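You operate a simulated robot arm through the tools that you are given. There is no shell and no other tool. Be economical: measure what you need, move in short steps, check, and stop when the job is done.

You are at the controls of a simulated two-armed robot. One attempt, no reset.

Task
Lap the disc on machine 2 till the display shows 35 m, then stop it.
Fine: first set the stroke to 15 mm and the drip to 3; shut the drip after the stop.

It is judged by the outcome, as a careful person would: the job done as asked, and still so three seconds after it is handed in. It fails if anything else is knocked over, pushed out of place, dropped, spilled or broken.

Robot
Two 7-joint arms with two-finger parallel grippers on one trunk, on a base that drives. Base frame: it is fixed to the floor where the robot stands at the start and does not move with it; the origin is under the middle of the robot, x ahead of it, y to its left, z up. Readings come in m, rad, newtons and seconds.
The left shoulder is at the start at [0.05, 0.168, 1.207], the right one opposite. With the tool pointing down near the work surface each hand reaches from about 0.22 to 0.66 m from the robot's upright axis, wherever it stands, measured 20 degrees to its own side. Places, roughly: lapping machine one [0.7, 0.4, 0.9]; lapping machine three [0.7, -0.8, 0.9]; lapping machine two [0.7, -0.2, 0.9]; machine one arm [0.7, 0.2, 1.2]; machine one drip valve [0.7, 0.6, 1]; machine one speed knob [0.8, 0.3, 1.5]; machine one start key [0.6, 0.3, 0.9]; machine one stop key [0.6, 0.2, 0.9]; machine one stroke lever [0.5, 0.4, 0.8]; machine three arm [0.7, -1, 1.2]; machine three drip valve [0.7, -0.6, 1]; machine three speed knob [0.8, -0.9, 1.5]; machine three start key [0.6, -0.9, 0.9]; machine three stop key [0.6, -1, 0.9]; machine three stroke lever [0.5, -0.8, 0.8]; machine two arm [0.7, -0.2, 1]. Payload 1.57 kg a hand.
The TCP of each hand is the grasp point between the finger pads, 0.03 m short of the fingertips. In the tool frame z runs along the fingers and y along their closing line. Largest opening 0.08 m; finger width 0.017, thickness 0.012; the body of the gripper, 0.04 by 0.082 m, starts 0.08 m behind the TCP.
Orientation is that of the tool frame in the base frame, as a unit quaternion [w, x, y, z]. With the fingers straight down and closing along the base's y, the tool's x points along the base's -x, its y along +y and its z along -z.

Tools
- The arms move only by the tool nudge_tool. It takes "left_series", "right_series" or both (then of equal length, played together; a hand with none holds still); each is a list of rows, each an object (a shift or turn left out is 0, a gripper value left out holds the last) with "xyz": the shift along the base's x, y, z in m, a list of three; "dr": the turn, a rotation vector about the base's x, y, z in degrees, a list of three; "claw": the opening, from 0 (shut) to 1 (fully open). In form: [{"xyz": [tx, ty, tz], "dr": [wx, wy, wz], "claw": claw}, ...]. A call has 1 to 10 rows; each row shifts and turns the commanded pose from where the row before left it. A row lasts 0.2 s, in which the tool goes at most 0.05 m and 0.15 rad; a call with a longer step from one row to the next is refused whole, and so is a gripper value outside its range. Where a pose cannot be reached the arm comes as near as it can. A force on the tool above 40 N (or 10 N above the force at the start of the call, whichever is more), or a blocked arm, ends the call early, and 0.2 s more pass. The fingers move at their own pace (about 0.045 m/s each) and stop on an object; they squeeze with about 23 N. The grip force told is the motor's: it shows also when the fingers shut on nothing. Time passes only in rows, and 0.2 s behind the last, so rows that do not move let the fingers close. It gives the time, the measured TCP pose, the force on the tool (base axes), the opening and the grip force at its end, in the units of the frame above (readings bear some noise), with the torque about the TCP (base axes, N m) and any sound that the robot's microphone picked up.
- Cameras (640 x 400 px; columns grow to the right, rows downward): "scene" is now at [0.1311, -0.0102, 1.4269]; the picture's right is [-0.12, -0.99, 0.00], its down [-0.48, 0.06, -0.88] and it looks along [0.87, -0.10, -0.48] (base axes); focal length 214 px, centre (320, 200). "left" rides on the left gripper at [0.072, 0.007, -0.122] in its tool frame; the picture's right is [-0.09, 1.00, 0.00], its down [-0.84, -0.08, -0.54] and it looks along [-0.54, -0.05, 0.84] (tool axes); focal length 238 px, centre (320, 200). "right" rides on the right gripper at [0.072, -0.007, -0.122] in its tool frame; the picture's right is [0.09, 1.00, 0.00], its down [-0.84, 0.08, -0.54] and it looks along [-0.54, 0.05, 0.84] (tool axes); focal length 238 px, centre (320, 200). There is no depth. A picture from a camera that has moved, and an enlarged one, comes with that camera's place and axes in the base frame and with its lens.
- capture(camera): a new picture of that camera. No time passes.
- slide_trunk(by): slides the trunk up (or, below 0, down) by that many m; the arms and the scene camera ride with it, the base frame stays. It gives what a move gives, with no picture.
- base_move(legs): drives the robot by 1 to 6 legs, each [ahead, left, turn to the left] in m, m and rad, along the robot's own axes; the way and the turn of a leg run together, so that a leg with both is an arc; at most 1.5 m and 3.142 rad a leg. The arms and the cameras ride along, it lands a little off, and it stops where it bumps. It gives what a move gives.
- turn_head(pan, tilt): turns the head with the scene camera to pan (to the left, within 1.396 rad either way) and tilt (down, from -0.506 to 1.204), counted from straight ahead of the robot. It gives what a move gives.
- close_up(camera, box): a new picture of the part [left, top, right, bottom] of that camera's present view, enlarged. No time passes.
- sign_off(): hands the job in; it is judged then, once.

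Work in short steps. Places have to be worked out from the pictures, the camera data and where the tool is seen: move nearer, look again, correct. Check each grasp and each placing, and mend what went wrong. You have 120 turns and 108 pictures in all, those below and enlarged ones among them. Open the grippers and draw the arms clear of the work before you hand the job in, unless the task says otherwise; then end with one line.

The tools are called after "Call:" by a JSON object that holds its "name" and its "arguments". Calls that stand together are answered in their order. nudge_tool: Moves the arms, as the interface text tells. Its arguments: {"type":"object","properties":{"left_series":{"type":"array","items":{"type":"object","properties":{"xyz":{"type":"array","items":{"type":"number"}},"dr":{"type":"array","items":{"type":"number"}},"claw":{"type":"number"}}}},"right_series":{"type":"array","items":{"type":"object","properties":{"xyz":{"type":"array","items":{"type":"number"}},"dr":{"type":"array","items":{"type":"number"}},"claw":{"type":"number"}}}}},"required":[]} The other tools are called the same way: slide_trunk (by) slides the trunk up or down; base_move (legs) drives the base; turn_head (pan, tilt) turns the head that bears the scene camera; capture (camera) takes a picture; close_up (camera, box) takes an enlarged picture of a part of a camera's view; sign_off () hands the job in.

At the start:

```text
clock: 0.0
left_tool_pos: [0.3453, 0.0259, 1.2892]
left_tcp_rot: [0.001, 0.0, 1.0, 0.0]
left_ft_force: [0.2, 0.4, 0.3]
left_ft_torque: [0.01, 0.01, 0.01]
left_width: 0.0799
left_gripper_force: 0.1
right_tool_pos: [0.2787, -0.3015, 1.2961]
right_tcp_rot: [0.0, 0.0, 1.0, 0.001]
right_ft_force: [-0.2, -0.5, 0.6]
right_ft_torque: [0.01, -0.07, -0.01]
right_width: 0.08
right_gripper_force: 0.1
trunk travel left (down, up): [-0.375, 0.068]
robot x, y, heading: [0.0001, -0.0007, -0.002]
head pan, tilt: [-0.117, 0.503]
```

scene: 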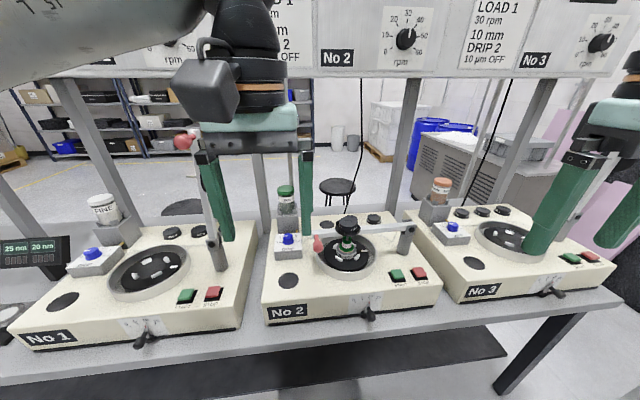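
right: 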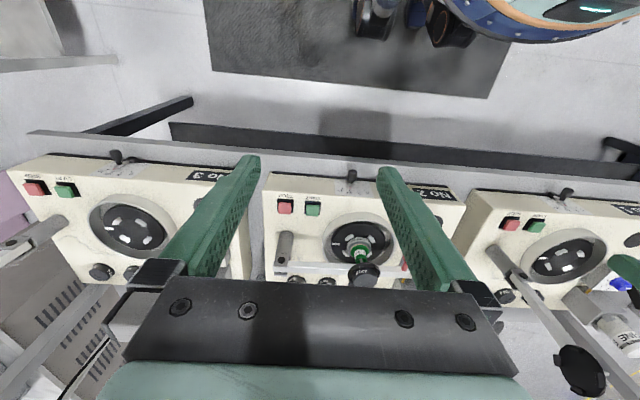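
left: 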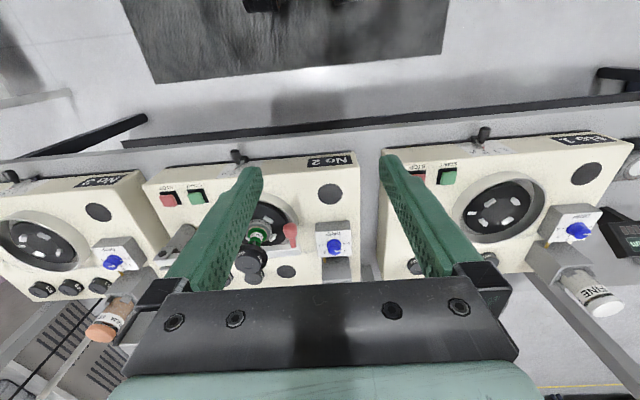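

I start by looking closer at the sign boards and machine 2.

Call:
{"name": "close_up", "arguments": {"camera": "scene", "box": [250, 170, 450, 330]}}

Call:
{"name": "close_up", "arguments": {"camera": "scene", "box": [240, 0, 540, 100]}}

Call:
{"name": "turn_head", "arguments": {"pan": -0.25, "tilt": 0.1}}

Call:
{"name": "capture", "arguments": {"camera": "scene"}}

```text
2.50 times, centred on (350, 250) of scene
camera zoom: at [0.1311, -0.0102, 1.4269], right [-0.12, -0.99, 0.0], down [-0.48, 0.06, -0.88], along [0.87, -0.1, -0.48], focal length 536 px, centre (245, 75)
```

zoom: 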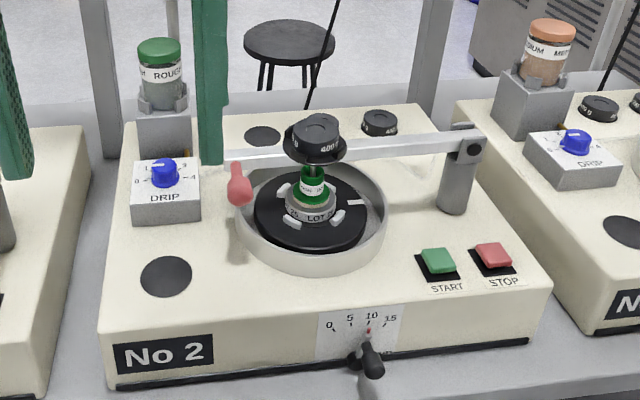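

```text
2.13 times, centred on (390, 50) of scene
camera zoom: at [0.1311, -0.0102, 1.4269], right [-0.12, -0.99, 0.0], down [-0.48, 0.06, -0.88], along [0.87, -0.1, -0.48], focal length 458 px, centre (171, 520)
```

zoom: 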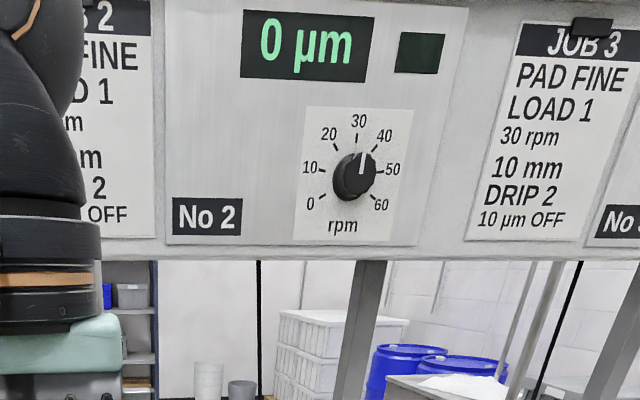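

```text
clock: 0.9
left_tool_pos: [0.3466, 0.0268, 1.2895]
left_tcp_rot: [0.0, 0.001, 1.0, 0.0]
left_ft_force: [-0.1, -0.2, -0.1]
left_ft_torque: [-0.02, 0.02, -0.01]
left_width: 0.08
left_gripper_force: 0.0
right_tool_pos: [0.2774, -0.3023, 1.2957]
right_tcp_rot: [0.0, 0.0, 1.0, 0.001]
right_ft_force: [0.1, 0.4, 0.4]
right_ft_torque: [-0.01, 0.03, -0.04]
right_width: 0.0799
right_gripper_force: 0.1
trunk travel left (down, up): [-0.375, 0.068]
robot x, y, heading: [0.0009, 0.0016, -0.002]
head pan, tilt: [-0.25, 0.099]
```

```text
102 pictures are left
camera scene: at [0.13, -0.0223, 1.4642], right [-0.25, -0.97, 0.0], down [-0.1, 0.02, -0.99], along [0.96, -0.25, -0.1], focal length 214 px, centre (320, 200)
```

scene: 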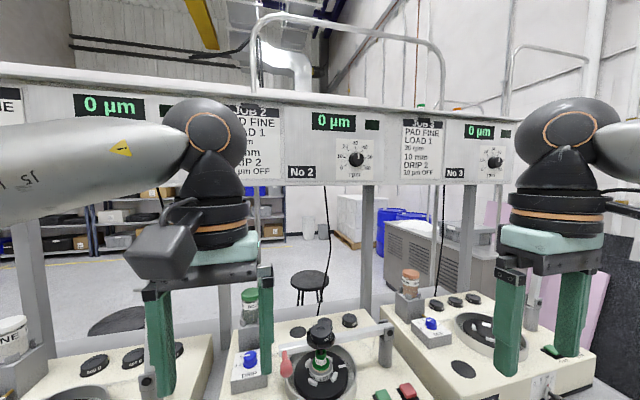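

Machine 2: stroke now near 10, drip near 2, arm already down on the disc. I shift the left arm aside to read the JOB 2 card.

Call:
{"name": "nudge_tool", "arguments": {"left_series": [{"xyz": [0, 0.045, 0]}, {"xyz": [0, 0.045, 0]}, {"xyz": [0, 0.045, 0]}, {"xyz": [0, 0.045, 0]}]}}

Call:
{"name": "close_up", "arguments": {"camera": "scene", "box": [200, 90, 400, 215]}}

Call:
{"name": "turn_head", "arguments": {"pan": -0.25, "tilt": 0.75}}

Call:
{"name": "capture", "arguments": {"camera": "scene"}}

Call:
{"name": "close_up", "arguments": {"camera": "scene", "box": [200, 100, 440, 250]}}

```text
clock: 1.9
left_tool_pos: [0.3452, 0.2074, 1.2875]
left_tcp_rot: [0.001, 0.0, 1.0, 0.0]
left_ft_force: [-0.7, 0.9, 1.1]
left_ft_torque: [-0.02, -0.01, 0.0]
left_width: 0.0798
left_gripper_force: 0.1
right_tool_pos: [0.2773, -0.3007, 1.2958]
right_tcp_rot: [0.0, 0.0, 1.0, 0.0]
right_ft_force: [0.2, 0.5, -0.4]
right_ft_torque: [-0.01, 0.0, 0.0]
right_width: 0.0803
right_gripper_force: 0.2
trunk travel left (down, up): [-0.375, 0.068]
robot x, y, heading: [0.0014, 0.0003, 0.004]
head pan, tilt: [-0.25, 0.099]
```

```text
3.20 times, centred on (300, 152) of scene
camera zoom: at [0.1294, -0.0214, 1.4644], right [-0.25, -0.97, 0.0], down [-0.1, 0.02, -1.0], along [0.96, -0.25, -0.1], focal length 686 px, centre (384, 352)
```

zoom: 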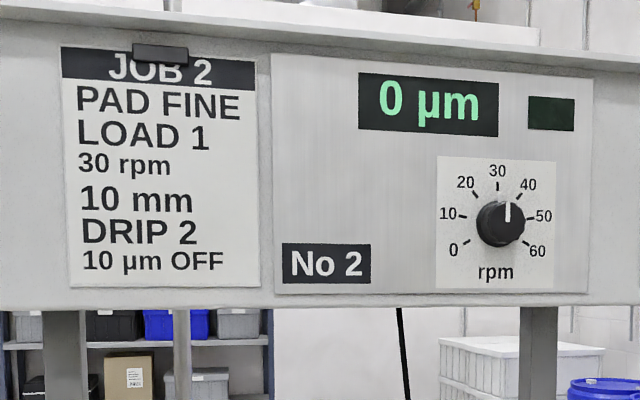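

```text
clock: 2.9
left_tool_pos: [0.3456, 0.2062, 1.2899]
left_tcp_rot: [0.0, -0.001, 1.0, 0.0]
left_ft_force: [-1.0, 1.1, -0.4]
left_ft_torque: [-0.03, -0.03, 0.03]
left_width: 0.0798
left_gripper_force: 0.0
right_tool_pos: [0.2777, -0.3019, 1.2957]
right_tcp_rot: [0.0, 0.0, 1.0, 0.001]
right_ft_force: [0.4, 0.6, -0.1]
right_ft_torque: [-0.04, -0.02, 0.01]
right_width: 0.08
right_gripper_force: 0.1
trunk travel left (down, up): [-0.375, 0.068]
robot x, y, heading: [0.0025, 0.004, -0.002]
head pan, tilt: [-0.25, 0.75]
```

```text
100 pictures are left
camera scene: at [0.1211, -0.0201, 1.4053], right [-0.25, -0.97, 0.0], down [-0.66, 0.17, -0.73], along [0.71, -0.18, -0.68], focal length 214 px, centre (320, 200)
```

scene: 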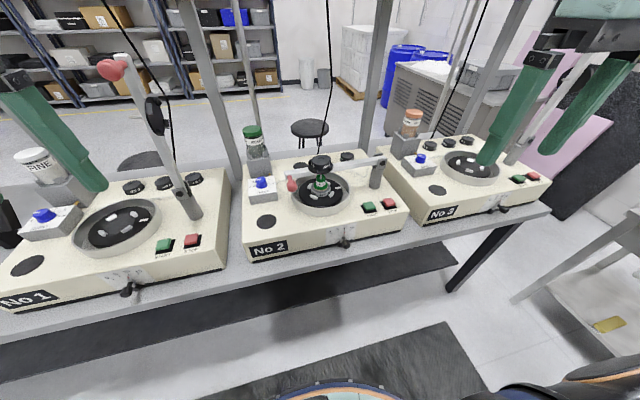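

```text
2.67 times, centred on (320, 175) of scene
camera zoom: at [0.1211, -0.0201, 1.4053], right [-0.25, -0.97, 0.0], down [-0.66, 0.17, -0.73], along [0.71, -0.18, -0.68], focal length 572 px, centre (320, 267)
```

zoom: 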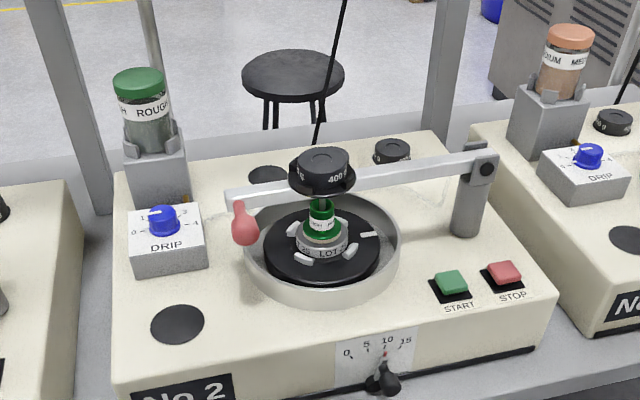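

Everything needed is identified: keys around (0.58, -0.31/-0.38), stroke lever around (0.50, -0.20), drip knob around (0.73, 0.03). I drive to centre the robot on machine 2 and a bit nearer.

Call:
{"name": "base_move", "arguments": {"legs": [[0.0, -0.18, 0.0], [0.1, 0.0, 0.0]]}}

Call:
{"name": "turn_head", "arguments": {"pan": 0.0, "tilt": 0.8}}

Call:
{"name": "capture", "arguments": {"camera": "scene"}}

Call:
{"name": "capture", "arguments": {"camera": "right"}}

Call:
{"name": "capture", "arguments": {"camera": "left"}}

```text
clock: 5.8
left_tool_pos: [0.4461, 0.0275, 1.2894]
left_tcp_rot: [0.0, 0.002, 1.0, 0.0]
left_ft_force: [0.6, -0.1, 0.2]
left_ft_torque: [0.01, 0.0, -0.01]
left_width: 0.08
left_gripper_force: 0.1
right_tool_pos: [0.3792, -0.4802, 1.2961]
right_tcp_rot: [-0.001, 0.001, 1.0, 0.0]
right_ft_force: [-0.1, 0.0, 0.0]
right_ft_torque: [0.0, 0.03, -0.02]
right_width: 0.0803
right_gripper_force: 0.1
trunk travel left (down, up): [-0.375, 0.068]
robot x, y, heading: [0.0994, -0.1753, -0.002]
head pan, tilt: [-0.25, 0.75]
```

```text
clock: 6.6
left_tool_pos: [0.4463, 0.0266, 1.2886]
left_tcp_rot: [0.001, 0.002, 1.0, 0.0]
left_ft_force: [0.4, 0.6, -0.4]
left_ft_torque: [-0.01, -0.02, 0.02]
left_width: 0.08
left_gripper_force: 0.1
right_tool_pos: [0.3774, -0.4809, 1.2954]
right_tcp_rot: [0.0, 0.001, 1.0, -0.001]
right_ft_force: [-0.5, -0.4, -0.6]
right_ft_torque: [0.04, 0.02, -0.01]
right_width: 0.08
right_gripper_force: 0.1
trunk travel left (down, up): [-0.375, 0.068]
robot x, y, heading: [0.1017, -0.1765, -0.005]
head pan, tilt: [0.0, 0.799]
```

```text
98 pictures are left
camera scene: at [0.2214, -0.1776, 1.4013], right [0.0, -1.0, 0.0], down [-0.72, 0.0, -0.7], along [0.7, 0.0, -0.72], focal length 214 px, centre (320, 200)
```

scene: 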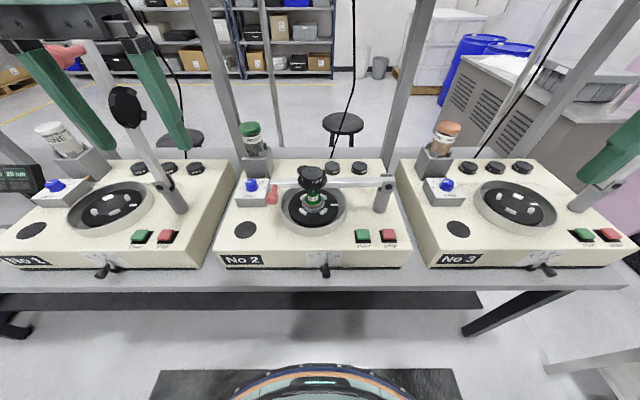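

```text
97 pictures are left
camera right: at [0.3055, -0.4876, 1.4182], right [-0.09, 1.0, 0.0], down [0.84, 0.08, 0.54], along [0.54, 0.05, -0.84], focal length 238 px, centre (320, 200)
```

right: 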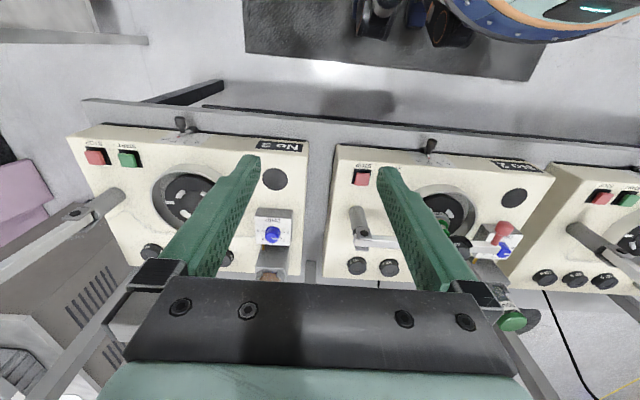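

```text
96 pictures are left
camera left: at [0.3737, 0.0343, 1.4115], right [0.1, 1.0, 0.0], down [0.84, -0.08, 0.54], along [0.54, -0.05, -0.84], focal length 238 px, centre (320, 200)
```

left: 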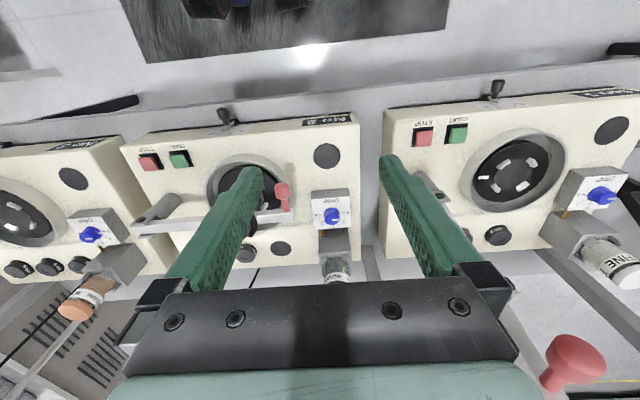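

Now a detailed look at machine 2 from here.

Call:
{"name": "close_up", "arguments": {"camera": "scene", "box": [280, 210, 420, 290]}}

Call:
{"name": "close_up", "arguments": {"camera": "scene", "box": [220, 110, 360, 210]}}

```text
4.57 times, centred on (350, 250) of scene
camera zoom: at [0.2214, -0.1776, 1.4013], right [0.0, -1.0, 0.0], down [-0.72, 0.0, -0.7], along [0.7, 0.0, -0.72], focal length 980 px, centre (183, -29)
```

zoom: 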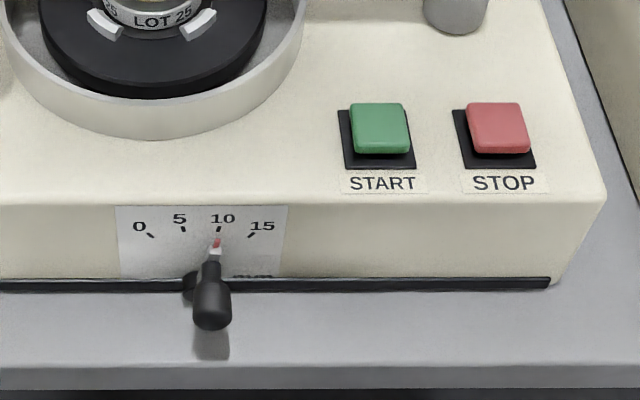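

```text
4.00 times, centred on (290, 160) of scene
camera zoom: at [0.2214, -0.1776, 1.4013], right [0.0, -1.0, 0.0], down [-0.72, 0.0, -0.7], along [0.7, 0.0, -0.72], focal length 858 px, centre (440, 360)
```

zoom: 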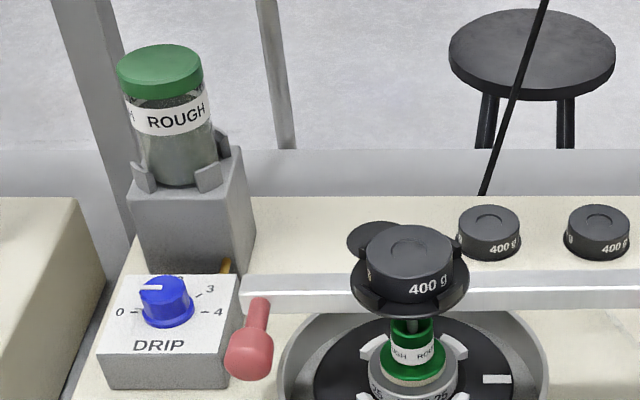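

The stroke control is a lever pivoting on the front face; I bring the right hand near for a closer view with a forward tilt.

Call:
{"name": "nudge_tool", "arguments": {"right_series": [{"xyz": [0, 0.035, -0.03]}, {"xyz": [0, 0.035, -0.03]}, {"xyz": [0, 0.035, -0.03]}, {"xyz": [0, 0.035, -0.03], "dr": [0, -6, 0]}, {"xyz": [0, 0.035, -0.03], "dr": [0, -8, 0]}, {"xyz": [0, 0.035, -0.03], "dr": [0, -8, 0]}, {"xyz": [0, 0.035, -0.03], "dr": [0, -8, 0]}, {"xyz": [0, 0.035, -0.03], "dr": [0, -8, 0]}, {"xyz": [0, 0, 0], "dr": [0, -2, 0]}]}}

Call:
{"name": "capture", "arguments": {"camera": "right"}}

```text
clock: 8.6
left_tool_pos: [0.4461, 0.0265, 1.2887]
left_tcp_rot: [0.001, 0.002, 1.0, 0.001]
left_ft_force: [0.5, -1.0, -0.9]
left_ft_torque: [0.0, -0.01, 0.01]
left_width: 0.0801
left_gripper_force: 0.1
right_tool_pos: [0.3846, -0.2812, 1.1242]
right_tcp_rot: [0.226, 0.005, 0.974, 0.002]
right_ft_force: [0.5, 0.0, 0.8]
right_ft_torque: [0.0, 0.03, 0.0]
right_width: 0.0799
right_gripper_force: 0.1
right hand out of reach, approached as far as the arm can: row 6, 7, 8
trunk travel left (down, up): [-0.375, 0.068]
robot x, y, heading: [0.0976, -0.1763, -0.003]
head pan, tilt: [0.0, 0.799]
```

```text
93 pictures are left
camera right: at [0.266, -0.2875, 1.2032], right [-0.08, 1.0, -0.03], down [0.51, 0.07, 0.86], along [0.85, 0.05, -0.52], focal length 238 px, centre (320, 200)
```

right: 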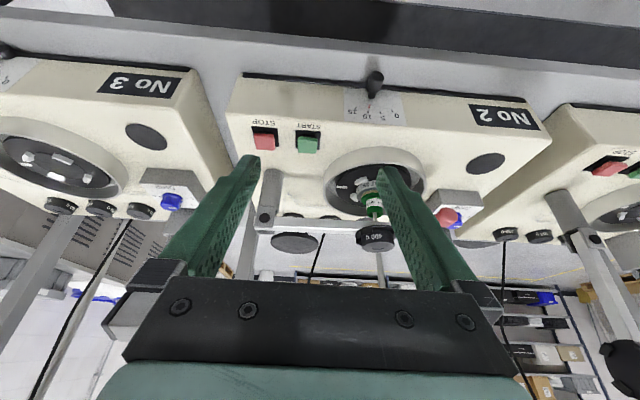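

Reach across the midline is limited; I shift the base 0.12 m to the left so the lever lies on the right hand's side.

Call:
{"name": "base_move", "arguments": {"legs": [[0.0, 0.12, 0.0]]}}

Call:
{"name": "nudge_tool", "arguments": {"right_series": [{"xyz": [0, 0.0, -0.03]}, {"xyz": [0, -0.01, -0.03]}, {"xyz": [0, -0.01, -0.03], "dr": [0, -3, 0]}]}}

Call:
{"name": "capture", "arguments": {"camera": "right"}}

```text
clock: 10.3
left_tool_pos: [0.4466, 0.1485, 1.2892]
left_tcp_rot: [0.0, 0.002, 1.0, 0.0]
left_ft_force: [0.4, 0.1, 0.1]
left_ft_torque: [-0.05, 0.0, -0.02]
left_width: 0.0801
left_gripper_force: 0.0
right_tool_pos: [0.3836, -0.1595, 1.1246]
right_tcp_rot: [0.225, 0.004, 0.974, 0.002]
right_ft_force: [0.2, 0.0, -0.6]
right_ft_torque: [0.0, -0.01, 0.0]
right_width: 0.0802
right_gripper_force: 0.0
trunk travel left (down, up): [-0.375, 0.068]
robot x, y, heading: [0.0996, -0.0563, -0.005]
head pan, tilt: [0.0, 0.799]
```

```text
clock: 11.1
left_tool_pos: [0.4467, 0.1476, 1.2894]
left_tcp_rot: [0.0, 0.002, 1.0, 0.001]
left_ft_force: [0.6, 0.8, -0.5]
left_ft_torque: [0.0, 0.0, -0.01]
left_width: 0.0802
left_gripper_force: 0.1
right_tool_pos: [0.4281, -0.1635, 1.05]
right_tcp_rot: [0.25, 0.003, 0.968, 0.003]
right_ft_force: [0.0, 0.0, 0.0]
right_ft_torque: [-0.01, -0.03, -0.01]
right_width: 0.0799
right_gripper_force: 0.1
right hand out of reach, approached as far as the arm can: row 1, 2, 3
trunk travel left (down, up): [-0.375, 0.068]
robot x, y, heading: [0.1013, -0.0575, -0.002]
head pan, tilt: [0.0, 0.799]
```

```text
92 pictures are left
camera right: at [0.3072, -0.1712, 1.1229], right [-0.07, 1.0, -0.04], down [0.47, 0.07, 0.88], along [0.88, 0.05, -0.47], focal length 238 px, centre (320, 200)
```

right: 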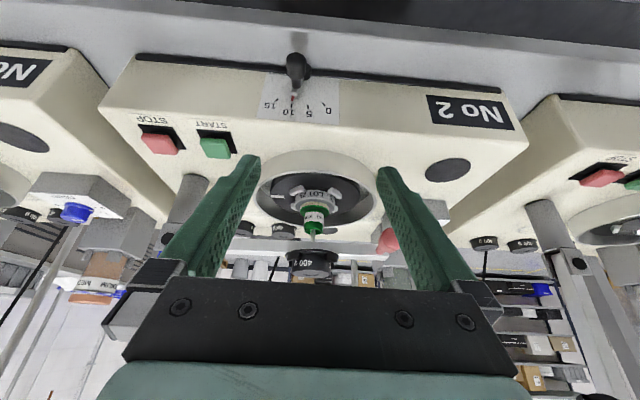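

Zooming on the lever and scale from this view.

Call:
{"name": "close_up", "arguments": {"camera": "right", "box": [220, 30, 380, 130]}}

```text
4.00 times, centred on (300, 80) of right
camera zoom: at [0.3072, -0.1712, 1.1229], right [-0.07, 1.0, -0.04], down [0.47, 0.07, 0.88], along [0.88, 0.05, -0.47], focal length 953 px, centre (400, 680)
```

zoom: 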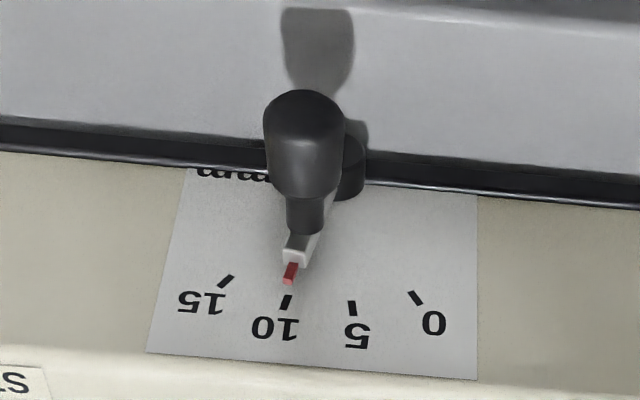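

Lever handle's outer end is around (0.484, -0.196, 0.845), scale geometry ±30° about a pivot near y -0.189. I untilt the hand and look where its commanded pose stands.

Call:
{"name": "nudge_tool", "arguments": {"right_series": [{"xyz": [0, 0, 0], "dr": [0, 8, 0]}, {"xyz": [0, 0, 0], "dr": [0, 8, 0]}, {"xyz": [0, 0, 0], "dr": [0, 8, 0]}]}}

```text
clock: 11.9
left_tool_pos: [0.4467, 0.1484, 1.2885]
left_tcp_rot: [0.001, 0.001, 1.0, -0.001]
left_ft_force: [-0.5, -0.3, 0.4]
left_ft_torque: [0.04, 0.0, 0.0]
left_width: 0.0799
left_gripper_force: 0.0
right_tool_pos: [0.4297, -0.1642, 1.0511]
right_tcp_rot: [0.044, 0.005, 0.999, 0.003]
right_ft_force: [1.0, -0.7, -0.1]
right_ft_torque: [-0.02, 0.0, 0.01]
right_width: 0.0799
right_gripper_force: 0.0
trunk travel left (down, up): [-0.375, 0.068]
robot x, y, heading: [0.1006, -0.0537, -0.004]
head pan, tilt: [0.0, 0.799]
```

The command restarts from the measured pose. I finish levelling and hover above the lever handle.

Call:
{"name": "nudge_tool", "arguments": {"right_series": [{"xyz": [0.03, -0.016, -0.03], "dr": [0, 5, 0]}, {"xyz": [0.03, -0.016, -0.03]}, {"xyz": [0, 0, -0.03]}, {"xyz": [0, 0, 0]}]}}

Call:
{"name": "capture", "arguments": {"camera": "right"}}

Call:
{"name": "close_up", "arguments": {"camera": "scene", "box": [300, 190, 460, 290]}}

```text
clock: 12.9
left_tool_pos: [0.4465, 0.1493, 1.2889]
left_tcp_rot: [0.001, 0.002, 1.0, 0.0]
left_ft_force: [-0.7, 0.4, 0.6]
left_ft_torque: [-0.03, -0.04, 0.0]
left_width: 0.0798
left_gripper_force: 0.1
right_tool_pos: [0.4873, -0.2003, 0.9633]
right_tcp_rot: [0.0, 0.005, 1.0, 0.002]
right_ft_force: [-0.4, 0.3, 0.0]
right_ft_torque: [0.0, -0.02, -0.02]
right_width: 0.0802
right_gripper_force: 0.2
right hand out of reach, approached as far as the arm can: row 3
trunk travel left (down, up): [-0.375, 0.068]
robot x, y, heading: [0.1004, -0.0556, 0.001]
head pan, tilt: [0.0, 0.799]
```

```text
90 pictures are left
camera right: at [0.4164, -0.2067, 1.085], right [-0.08, 1.0, 0.01], down [0.84, 0.07, 0.54], along [0.54, 0.05, -0.84], focal length 238 px, centre (320, 200)
```

right: 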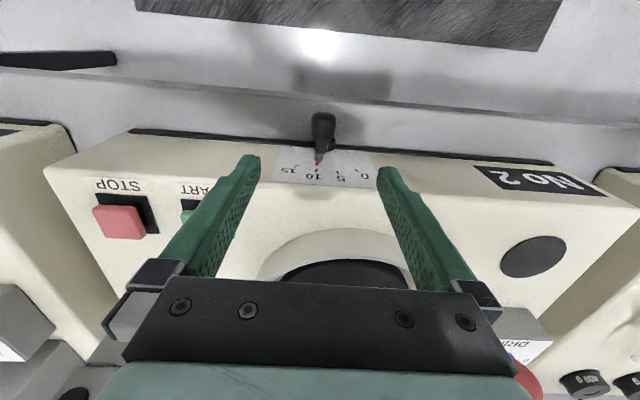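

```text
4.00 times, centred on (380, 240) of scene
camera zoom: at [0.2218, -0.0562, 1.4012], right [0.0, -1.0, 0.0], down [-0.72, 0.0, -0.7], along [0.7, 0.0, -0.72], focal length 858 px, centre (80, 40)
```

zoom: 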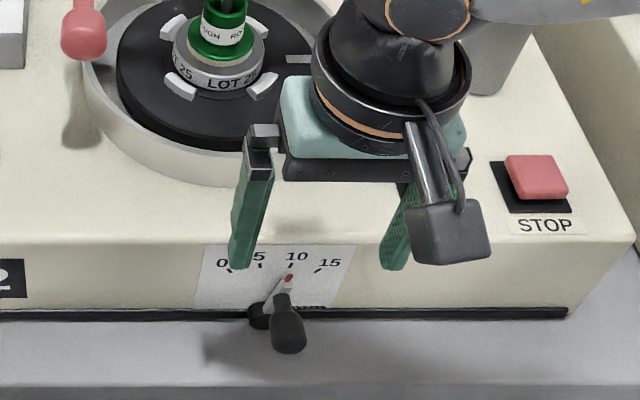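

The handle sits centred between the fingers at about x 0.48-0.50. I lower the trunk 0.08 m, which also brings the hand down straddling the handle.

Call:
{"name": "slide_trunk", "arguments": {"by": -0.08}}

Call:
{"name": "close_up", "arguments": {"camera": "scene", "box": [300, 170, 460, 270]}}

Call:
{"name": "capture", "arguments": {"camera": "right"}}

```text
clock: 14.1
left_tool_pos: [0.4464, 0.148, 1.2089]
left_tcp_rot: [0.001, 0.002, 1.0, 0.0]
left_ft_force: [0.4, 0.6, -0.5]
left_ft_torque: [-0.01, -0.03, 0.01]
left_width: 0.0799
left_gripper_force: 0.1
right_tool_pos: [0.4878, -0.1993, 0.884]
right_tcp_rot: [0.002, 0.004, 1.0, 0.003]
right_ft_force: [-1.7, -0.3, 0.2]
right_ft_torque: [0.0, 0.01, 0.04]
right_width: 0.08
right_gripper_force: 0.0
trunk travel left (down, up): [-0.295, 0.148]
robot x, y, heading: [0.1005, -0.0596, -0.002]
head pan, tilt: [0.0, 0.799]
```

```text
4.00 times, centred on (380, 220) of scene
camera zoom: at [0.2217, -0.0563, 1.3213], right [0.0, -1.0, 0.0], down [-0.72, 0.0, -0.7], along [0.7, 0.0, -0.72], focal length 858 px, centre (80, 120)
```

zoom: 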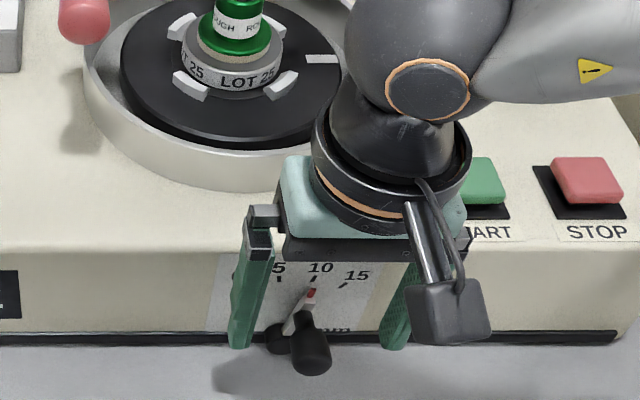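

```text
87 pictures are left
camera right: at [0.4161, -0.2066, 1.0054], right [-0.08, 1.0, 0.01], down [0.84, 0.07, 0.54], along [0.54, 0.05, -0.84], focal length 238 px, centre (320, 200)
```

right: 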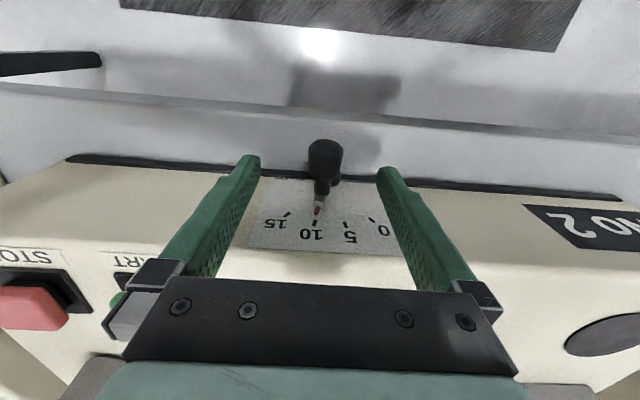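

Handle is between the fingers; I lower 0.02 m and close on it.

Call:
{"name": "nudge_tool", "arguments": {"right_series": [{"xyz": [0, 0.001, -0.02]}, {"claw": 0.3}, {"claw": 0.0}, {}, {}, {}]}}

Call:
{"name": "capture", "arguments": {"camera": "right"}}

Call:
{"name": "close_up", "arguments": {"camera": "scene", "box": [300, 170, 460, 270]}}

```text
clock: 15.5
left_tool_pos: [0.4468, 0.1482, 1.209]
left_tcp_rot: [0.001, 0.001, 1.0, 0.001]
left_ft_force: [-0.2, 0.2, -0.1]
left_ft_torque: [-0.02, 0.0, 0.04]
left_width: 0.0795
left_gripper_force: 0.2
right_tool_pos: [0.4853, -0.2053, 0.8679]
right_tcp_rot: [0.001, 0.004, 1.0, 0.003]
right_ft_force: [-0.6, 1.0, -1.3]
right_ft_torque: [0.01, -0.2, 0.02]
right_width: 0.0225
right_gripper_force: 27.3
right hand out of reach, approached as far as the arm can: row 1
trunk travel left (down, up): [-0.295, 0.148]
robot x, y, heading: [0.1018, -0.0562, -0.002]
head pan, tilt: [0.0, 0.799]
```

```text
86 pictures are left
camera right: at [0.4132, -0.2139, 0.9898], right [-0.08, 1.0, 0.01], down [0.84, 0.07, 0.54], along [0.54, 0.05, -0.84], focal length 238 px, centre (320, 200)
```

right: 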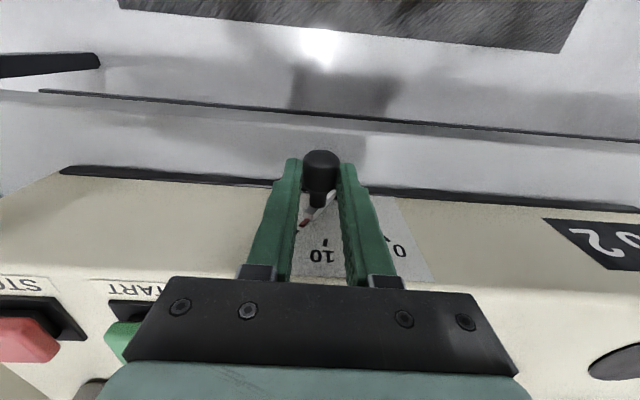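

```text
4.00 times, centred on (380, 220) of scene
camera zoom: at [0.2219, -0.0562, 1.3212], right [0.0, -1.0, 0.0], down [-0.72, 0.0, -0.7], along [0.7, 0.0, -0.72], focal length 858 px, centre (80, 120)
```

zoom: 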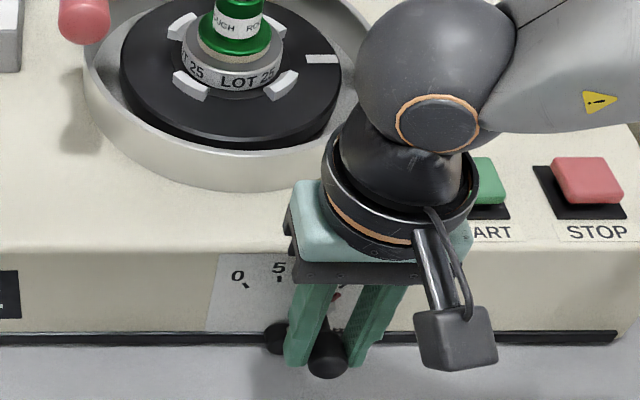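

The grip pulled the lever partway past 10. I ease it further right.

Call:
{"name": "nudge_tool", "arguments": {"right_series": [{"xyz": [0, -0.003, -0.001]}, {"xyz": [0, -0.002, -0.001]}, {}]}}

Call:
{"name": "close_up", "arguments": {"camera": "right", "box": [240, 130, 400, 280]}}

```text
clock: 16.3
left_tool_pos: [0.4467, 0.15, 1.2086]
left_tcp_rot: [0.002, 0.001, 1.0, 0.0]
left_ft_force: [0.0, 0.6, 0.3]
left_ft_torque: [0.0, 0.02, 0.01]
left_width: 0.0801
left_gripper_force: 0.1
right_tool_pos: [0.4854, -0.2083, 0.866]
right_tcp_rot: [0.002, 0.003, 1.0, 0.004]
right_ft_force: [1.1, 15.3, 3.1]
right_ft_torque: [0.58, 0.35, -0.08]
right_width: 0.0224
right_gripper_force: 35.0
trunk travel left (down, up): [-0.295, 0.148]
robot x, y, heading: [0.1019, -0.0594, -0.007]
head pan, tilt: [0.0, 0.799]
```

```text
2.67 times, centred on (320, 205) of right
camera zoom: at [0.4135, -0.216, 0.989], right [-0.09, 1.0, 0.01], down [0.84, 0.07, 0.54], along [0.54, 0.05, -0.84], focal length 636 px, centre (320, 187)
```

zoom: 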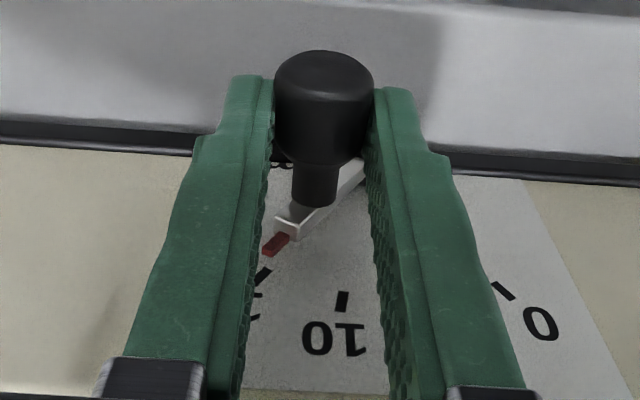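

A 15 N reaction suggests the 15 end-stop, and the pointer lines up with the 15 mark. I open and rise.

Call:
{"name": "nudge_tool", "arguments": {"right_series": [{"claw": 0.6}, {"claw": 1.0}, {}, {}, {"xyz": [0, 0, 0.03]}, {"xyz": [-0.02, 0, 0.04]}, {"xyz": [-0.03, 0, 0.03]}]}}

Call:
{"name": "close_up", "arguments": {"camera": "right", "box": [240, 60, 400, 210]}}

Call:
{"name": "close_up", "arguments": {"camera": "scene", "box": [320, 200, 420, 260]}}

```text
clock: 17.9
left_tool_pos: [0.4455, 0.1487, 1.2099]
left_tcp_rot: [0.001, 0.002, 1.0, 0.0]
left_ft_force: [-0.7, -0.3, -0.4]
left_ft_torque: [0.01, -0.01, 0.01]
left_width: 0.0799
left_gripper_force: 0.1
right_tool_pos: [0.4337, -0.2112, 0.9678]
right_tcp_rot: [0.0, 0.004, 1.0, 0.003]
right_ft_force: [-0.4, 0.7, 0.8]
right_ft_torque: [0.0, -0.01, 0.01]
right_width: 0.08
right_gripper_force: 0.1
trunk travel left (down, up): [-0.295, 0.148]
robot x, y, heading: [0.0994, -0.0566, -0.005]
head pan, tilt: [0.0, 0.799]
```

```text
2.67 times, centred on (320, 135) of right
camera zoom: at [0.3617, -0.2187, 1.0897], right [-0.08, 1.0, 0.0], down [0.84, 0.07, 0.54], along [0.54, 0.05, -0.84], focal length 636 px, centre (320, 373)
```

zoom: 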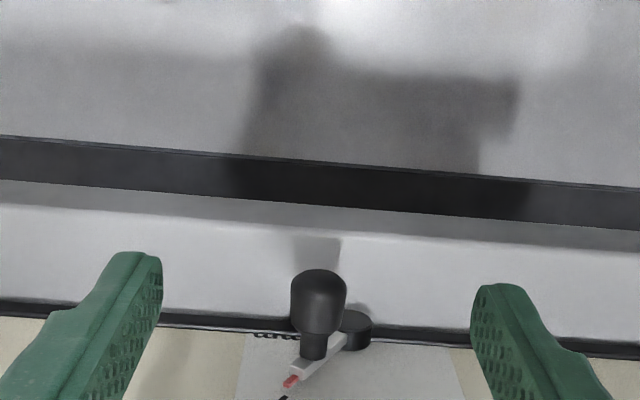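

```text
6.40 times, centred on (370, 230) of scene
camera zoom: at [0.2212, -0.0563, 1.3213], right [0.0, -1.0, 0.0], down [-0.72, 0.0, -0.7], along [0.7, 0.0, -0.72], focal length 1373 px, centre (0, 8)
```

zoom: 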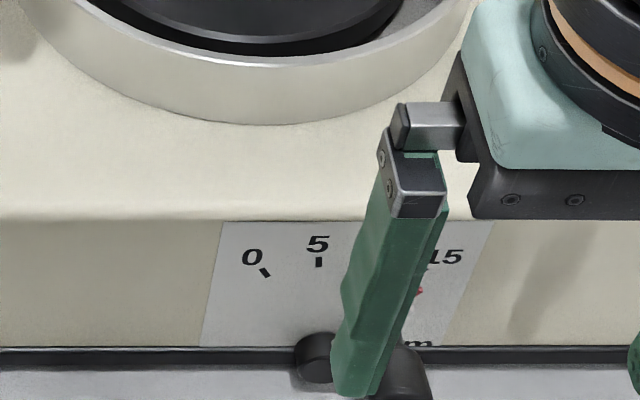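

Now I shut the right gripper and hover it over the START key, leaving the lever in view.

Call:
{"name": "nudge_tool", "arguments": {"right_series": [{"xyz": [0.03, -0.02, 0.01], "claw": 0}, {"xyz": [0.04, -0.024, 0]}, {"xyz": [0.04, -0.024, 0]}, {"xyz": [0.03, -0.02, 0]}, {}]}}

Call:
{"name": "capture", "arguments": {"camera": "right"}}

Call:
{"name": "close_up", "arguments": {"camera": "scene", "box": [320, 180, 440, 260]}}

```text
clock: 19.1
left_tool_pos: [0.4456, 0.1495, 1.2097]
left_tcp_rot: [0.001, 0.002, 1.0, 0.0]
left_ft_force: [-0.1, 0.3, -0.8]
left_ft_torque: [0.02, -0.01, 0.01]
left_width: 0.0799
left_gripper_force: 0.1
right_tool_pos: [0.574, -0.2972, 0.976]
right_tcp_rot: [0.001, 0.004, 1.0, 0.002]
right_ft_force: [-1.0, 0.1, -0.2]
right_ft_torque: [-0.01, 0.01, 0.02]
right_width: 0.0
right_gripper_force: 14.7
trunk travel left (down, up): [-0.295, 0.148]
robot x, y, heading: [0.0994, -0.0549, -0.006]
head pan, tilt: [0.0, 0.799]
```

```text
81 pictures are left
camera right: at [0.5025, -0.3052, 1.0979], right [-0.08, 1.0, 0.01], down [0.84, 0.07, 0.54], along [0.54, 0.05, -0.84], focal length 238 px, centre (320, 200)
```

right: 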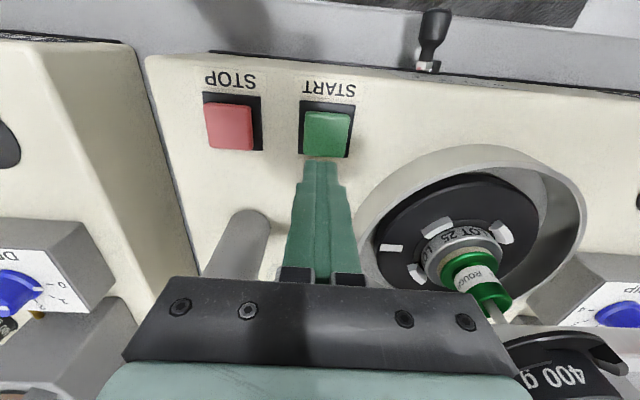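

```text
5.00 times, centred on (380, 220) of scene
camera zoom: at [0.2217, -0.0562, 1.3213], right [0.0, -1.0, 0.0], down [-0.72, 0.0, -0.7], along [0.7, 0.0, -0.72], focal length 1072 px, centre (20, 100)
```

zoom: 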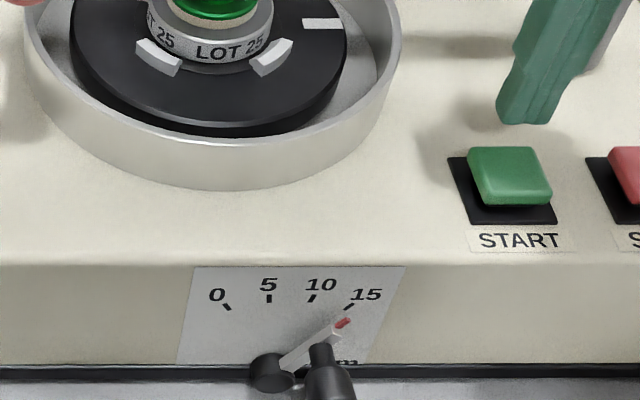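

The pointer looks near or slightly beyond 15 from this oblique angle; I want a more frontal view, so I retract the right hand, tilt it and look.

Call:
{"name": "nudge_tool", "arguments": {"right_series": [{"xyz": [-0.03, 0.01, 0.03]}, {"xyz": [-0.045, 0.015, 0]}, {"xyz": [-0.045, 0.015, 0]}, {"xyz": [-0.045, 0.015, 0]}, {"xyz": [-0.035, 0.015, -0.02], "dr": [0, -8, 0]}, {"xyz": [0, 0.01, -0.03], "dr": [0, -8, 0]}, {"xyz": [0, 0.01, -0.03], "dr": [0, -8, 0]}, {"xyz": [0, 0.01, -0.02], "dr": [0, -8, 0]}]}}

Call:
{"name": "capture", "arguments": {"camera": "right"}}

```text
clock: 20.9
left_tool_pos: [0.4464, 0.1478, 1.21]
left_tcp_rot: [0.001, 0.001, 1.0, 0.0]
left_ft_force: [-0.3, -0.4, 0.3]
left_ft_torque: [0.02, -0.03, -0.03]
left_width: 0.0798
left_gripper_force: 0.0
right_tool_pos: [0.4493, -0.182, 0.9188]
right_tcp_rot: [0.277, 0.004, 0.961, 0.005]
right_ft_force: [-0.4, -0.7, 0.3]
right_ft_torque: [-0.04, -0.02, 0.02]
right_width: 0.0
right_gripper_force: 21.4
right hand out of reach, approached as far as the arm can: row 5, 6, 7, 8
trunk travel left (down, up): [-0.295, 0.148]
robot x, y, heading: [0.1045, -0.0582, 0.001]
head pan, tilt: [0.0, 0.799]
```

```text
79 pictures are left
camera right: at [0.3243, -0.1894, 0.9839], right [-0.07, 1.0, -0.04], down [0.42, 0.07, 0.91], along [0.9, 0.05, -0.42], focal length 238 px, centre (320, 200)
```

right: 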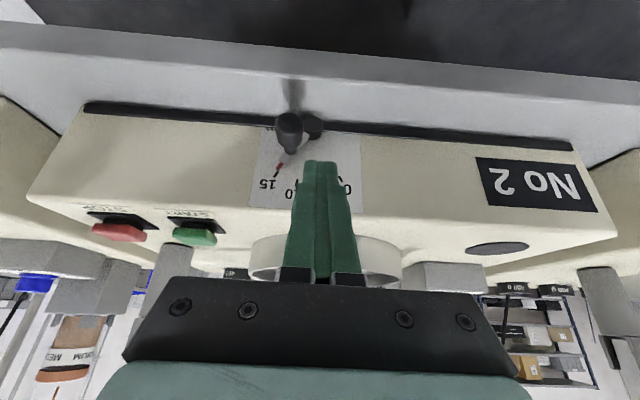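

Zoom on the scale.

Call:
{"name": "close_up", "arguments": {"camera": "right", "box": [235, 95, 375, 215]}}

```text
3.33 times, centred on (305, 155) of right
camera zoom: at [0.3243, -0.1894, 0.9839], right [-0.07, 1.0, -0.04], down [0.42, 0.07, 0.91], along [0.9, 0.05, -0.42], focal length 794 px, centre (370, 350)
```

zoom: 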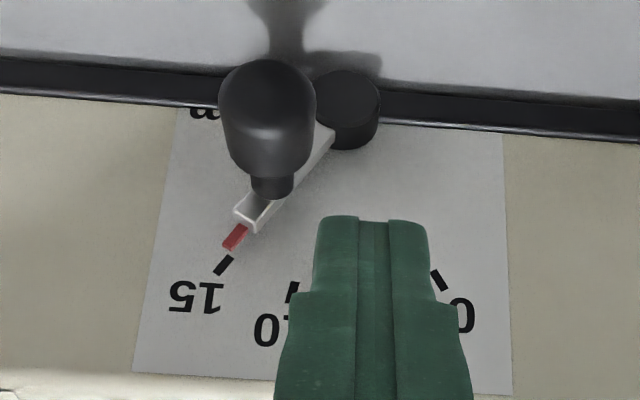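

The pointer lines up exactly with 15. Now I level the right hand and bring it back over START, while the left hand moves toward a spot before the drip knob.

Call:
{"name": "nudge_tool", "arguments": {"right_series": [{"xyz": [0, -0.01, 0.03], "dr": [0, 8, 0]}, {"xyz": [0, -0.01, 0.03], "dr": [0, 8, 0]}, {"xyz": [0.02, -0.01, 0.02], "dr": [0, 8, 0]}, {"xyz": [0.025, -0.02, 0.0], "dr": [0, 8, 0]}, {"xyz": [0.04, -0.03, 0]}, {"xyz": [0.04, -0.037, -0.02]}], "left_series": [{"xyz": [0.0, -0.03, 0]}, {"xyz": [0.04, -0.03, -0.02]}, {"xyz": [0.04, -0.03, -0.03]}, {"xyz": [0.04, -0.02, -0.03]}, {"xyz": [0.04, 0, -0.03]}, {"xyz": [0.02, 0, 0]}]}}

Call:
{"name": "capture", "arguments": {"camera": "left"}}

Call:
{"name": "capture", "arguments": {"camera": "scene"}}

```text
refused: row 2 steps farther than a row can; nothing moved
```

```text
77 pictures are left
camera left: at [0.3737, 0.1555, 1.3316], right [0.09, 1.0, 0.0], down [0.84, -0.08, 0.54], along [0.54, -0.05, -0.84], focal length 238 px, centre (320, 200)
```

left: 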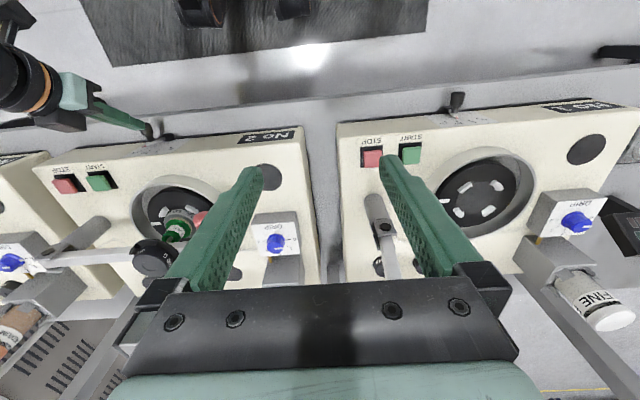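

```text
76 pictures are left
camera scene: at [0.2215, -0.0564, 1.3213], right [0.0, -1.0, 0.0], down [-0.72, 0.0, -0.7], along [0.7, 0.0, -0.72], focal length 214 px, centre (320, 200)
```

scene: 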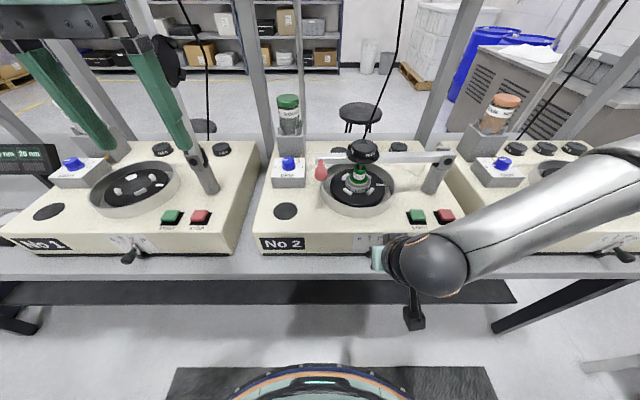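

Row 2 was too long; I repeat with shorter steps.

Call:
{"name": "nudge_tool", "arguments": {"right_series": [{"xyz": [0, -0.01, 0.03], "dr": [0, 8, 0]}, {"xyz": [0, -0.01, 0.03], "dr": [0, 8, 0]}, {"xyz": [0.02, -0.01, 0.02], "dr": [0, 8, 0]}, {"xyz": [0.025, -0.02, 0.0], "dr": [0, 8, 0]}, {"xyz": [0.03, -0.02, 0]}, {"xyz": [0.03, -0.022, -0.01]}, {"xyz": [0.02, -0.025, -0.01]}], "left_series": [{"xyz": [0.0, -0.03, 0]}, {"xyz": [0.03, -0.03, -0.02]}, {"xyz": [0.03, -0.03, -0.02]}, {"xyz": [0.03, -0.02, -0.02]}, {"xyz": [0.03, 0, -0.02]}, {"xyz": [0.03, 0, -0.02]}, {"xyz": [0.03, -0.005, -0.02]}]}}

Call:
{"name": "capture", "arguments": {"camera": "left"}}

Call:
{"name": "capture", "arguments": {"camera": "scene"}}

```text
clock: 22.5
left_tool_pos: [0.6257, 0.0312, 1.0883]
left_tcp_rot: [-0.001, 0.001, 1.0, 0.001]
left_ft_force: [-0.1, -0.5, 0.0]
left_ft_torque: [0.01, 0.01, 0.03]
left_width: 0.0801
left_gripper_force: 0.1
right_tool_pos: [0.5762, -0.2989, 0.9788]
right_tcp_rot: [0.0, 0.003, 1.0, 0.003]
right_ft_force: [0.1, -0.5, 1.0]
right_ft_torque: [0.0, 0.0, 0.02]
right_width: 0.0
right_gripper_force: 21.6
trunk travel left (down, up): [-0.295, 0.148]
robot x, y, heading: [0.1017, -0.0573, -0.002]
head pan, tilt: [0.0, 0.799]
```

```text
75 pictures are left
camera left: at [0.5538, 0.0397, 1.2114], right [0.1, 1.0, 0.0], down [0.84, -0.08, 0.54], along [0.54, -0.05, -0.84], focal length 238 px, centre (320, 200)
```

left: 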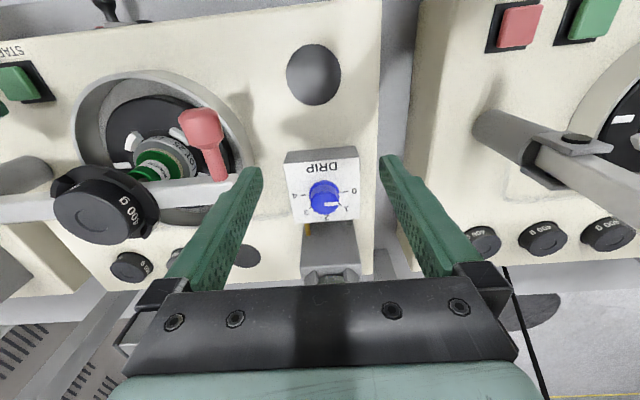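

```text
74 pictures are left
camera scene: at [0.2223, -0.0568, 1.3212], right [0.0, -1.0, 0.0], down [-0.72, 0.0, -0.7], along [0.7, 0.0, -0.72], focal length 214 px, centre (320, 200)
```

scene: 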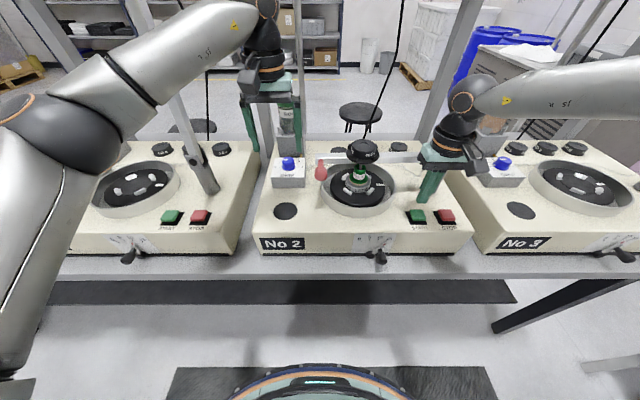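

Zooming on the drip dial.

Call:
{"name": "close_up", "arguments": {"camera": "left", "box": [270, 140, 380, 240]}}

```text
4.00 times, centred on (325, 190) of left
camera zoom: at [0.5538, 0.0397, 1.2114], right [0.1, 1.0, 0.0], down [0.84, -0.08, 0.54], along [0.54, -0.05, -0.84], focal length 953 px, centre (300, 240)
```

zoom: 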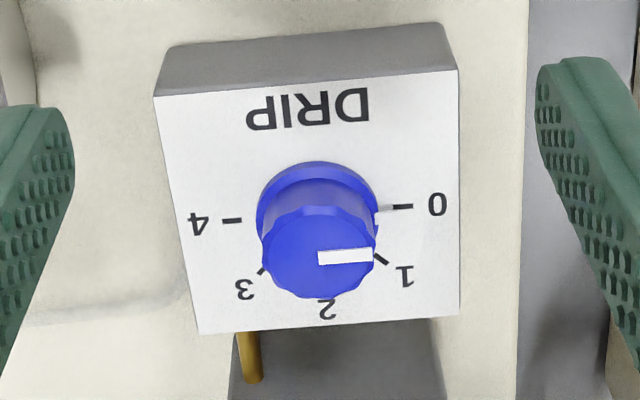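

The drip line points at 0 (the left), so it must turn 135° clockwise to 3. Knob axis at about (0.728, 0.034), top z 0.957; bottle front about x 0.80. I bring the left hand above it.

Call:
{"name": "nudge_tool", "arguments": {"left_series": [{"xyz": [0.035, 0.001, -0.02]}, {"xyz": [0.035, 0.001, -0.02]}, {"xyz": [0.032, 0.001, -0.01], "claw": 0.75}, {}]}}

Call:
{"name": "capture", "arguments": {"camera": "left"}}

Call:
{"name": "capture", "arguments": {"camera": "scene"}}

```text
clock: 23.5
left_tool_pos: [0.7011, 0.038, 1.0447]
left_tcp_rot: [0.001, 0.002, 1.0, 0.001]
left_ft_force: [0.7, 0.6, 0.4]
left_ft_torque: [0.01, 0.0, -0.01]
left_width: 0.0601
left_gripper_force: 0.0
left hand out of reach, approached as far as the arm can: row 3
right_tool_pos: [0.5743, -0.2978, 0.9787]
right_tcp_rot: [0.001, 0.004, 1.0, 0.002]
right_ft_force: [-0.3, -0.3, 1.0]
right_ft_torque: [0.0, -0.02, 0.0]
right_width: 0.0001
right_gripper_force: 21.3
trunk travel left (down, up): [-0.295, 0.148]
robot x, y, heading: [0.1001, -0.0549, -0.002]
head pan, tilt: [0.0, 0.799]
```

```text
72 pictures are left
camera left: at [0.6286, 0.0451, 1.1671], right [0.1, 1.0, 0.0], down [0.84, -0.08, 0.54], along [0.54, -0.05, -0.84], focal length 238 px, centre (320, 200)
```

left: 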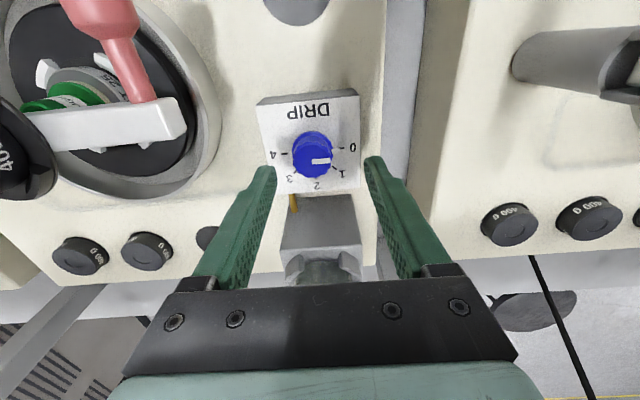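

```text
71 pictures are left
camera scene: at [0.2218, -0.0567, 1.3212], right [0.0, -1.0, 0.0], down [-0.72, 0.0, -0.7], along [0.7, 0.0, -0.72], focal length 214 px, centre (320, 200)
```

scene: 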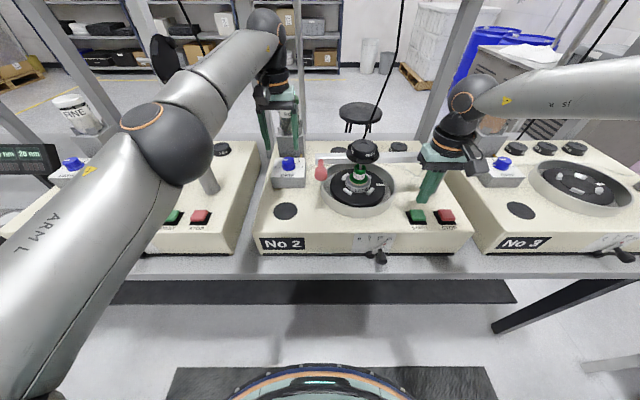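

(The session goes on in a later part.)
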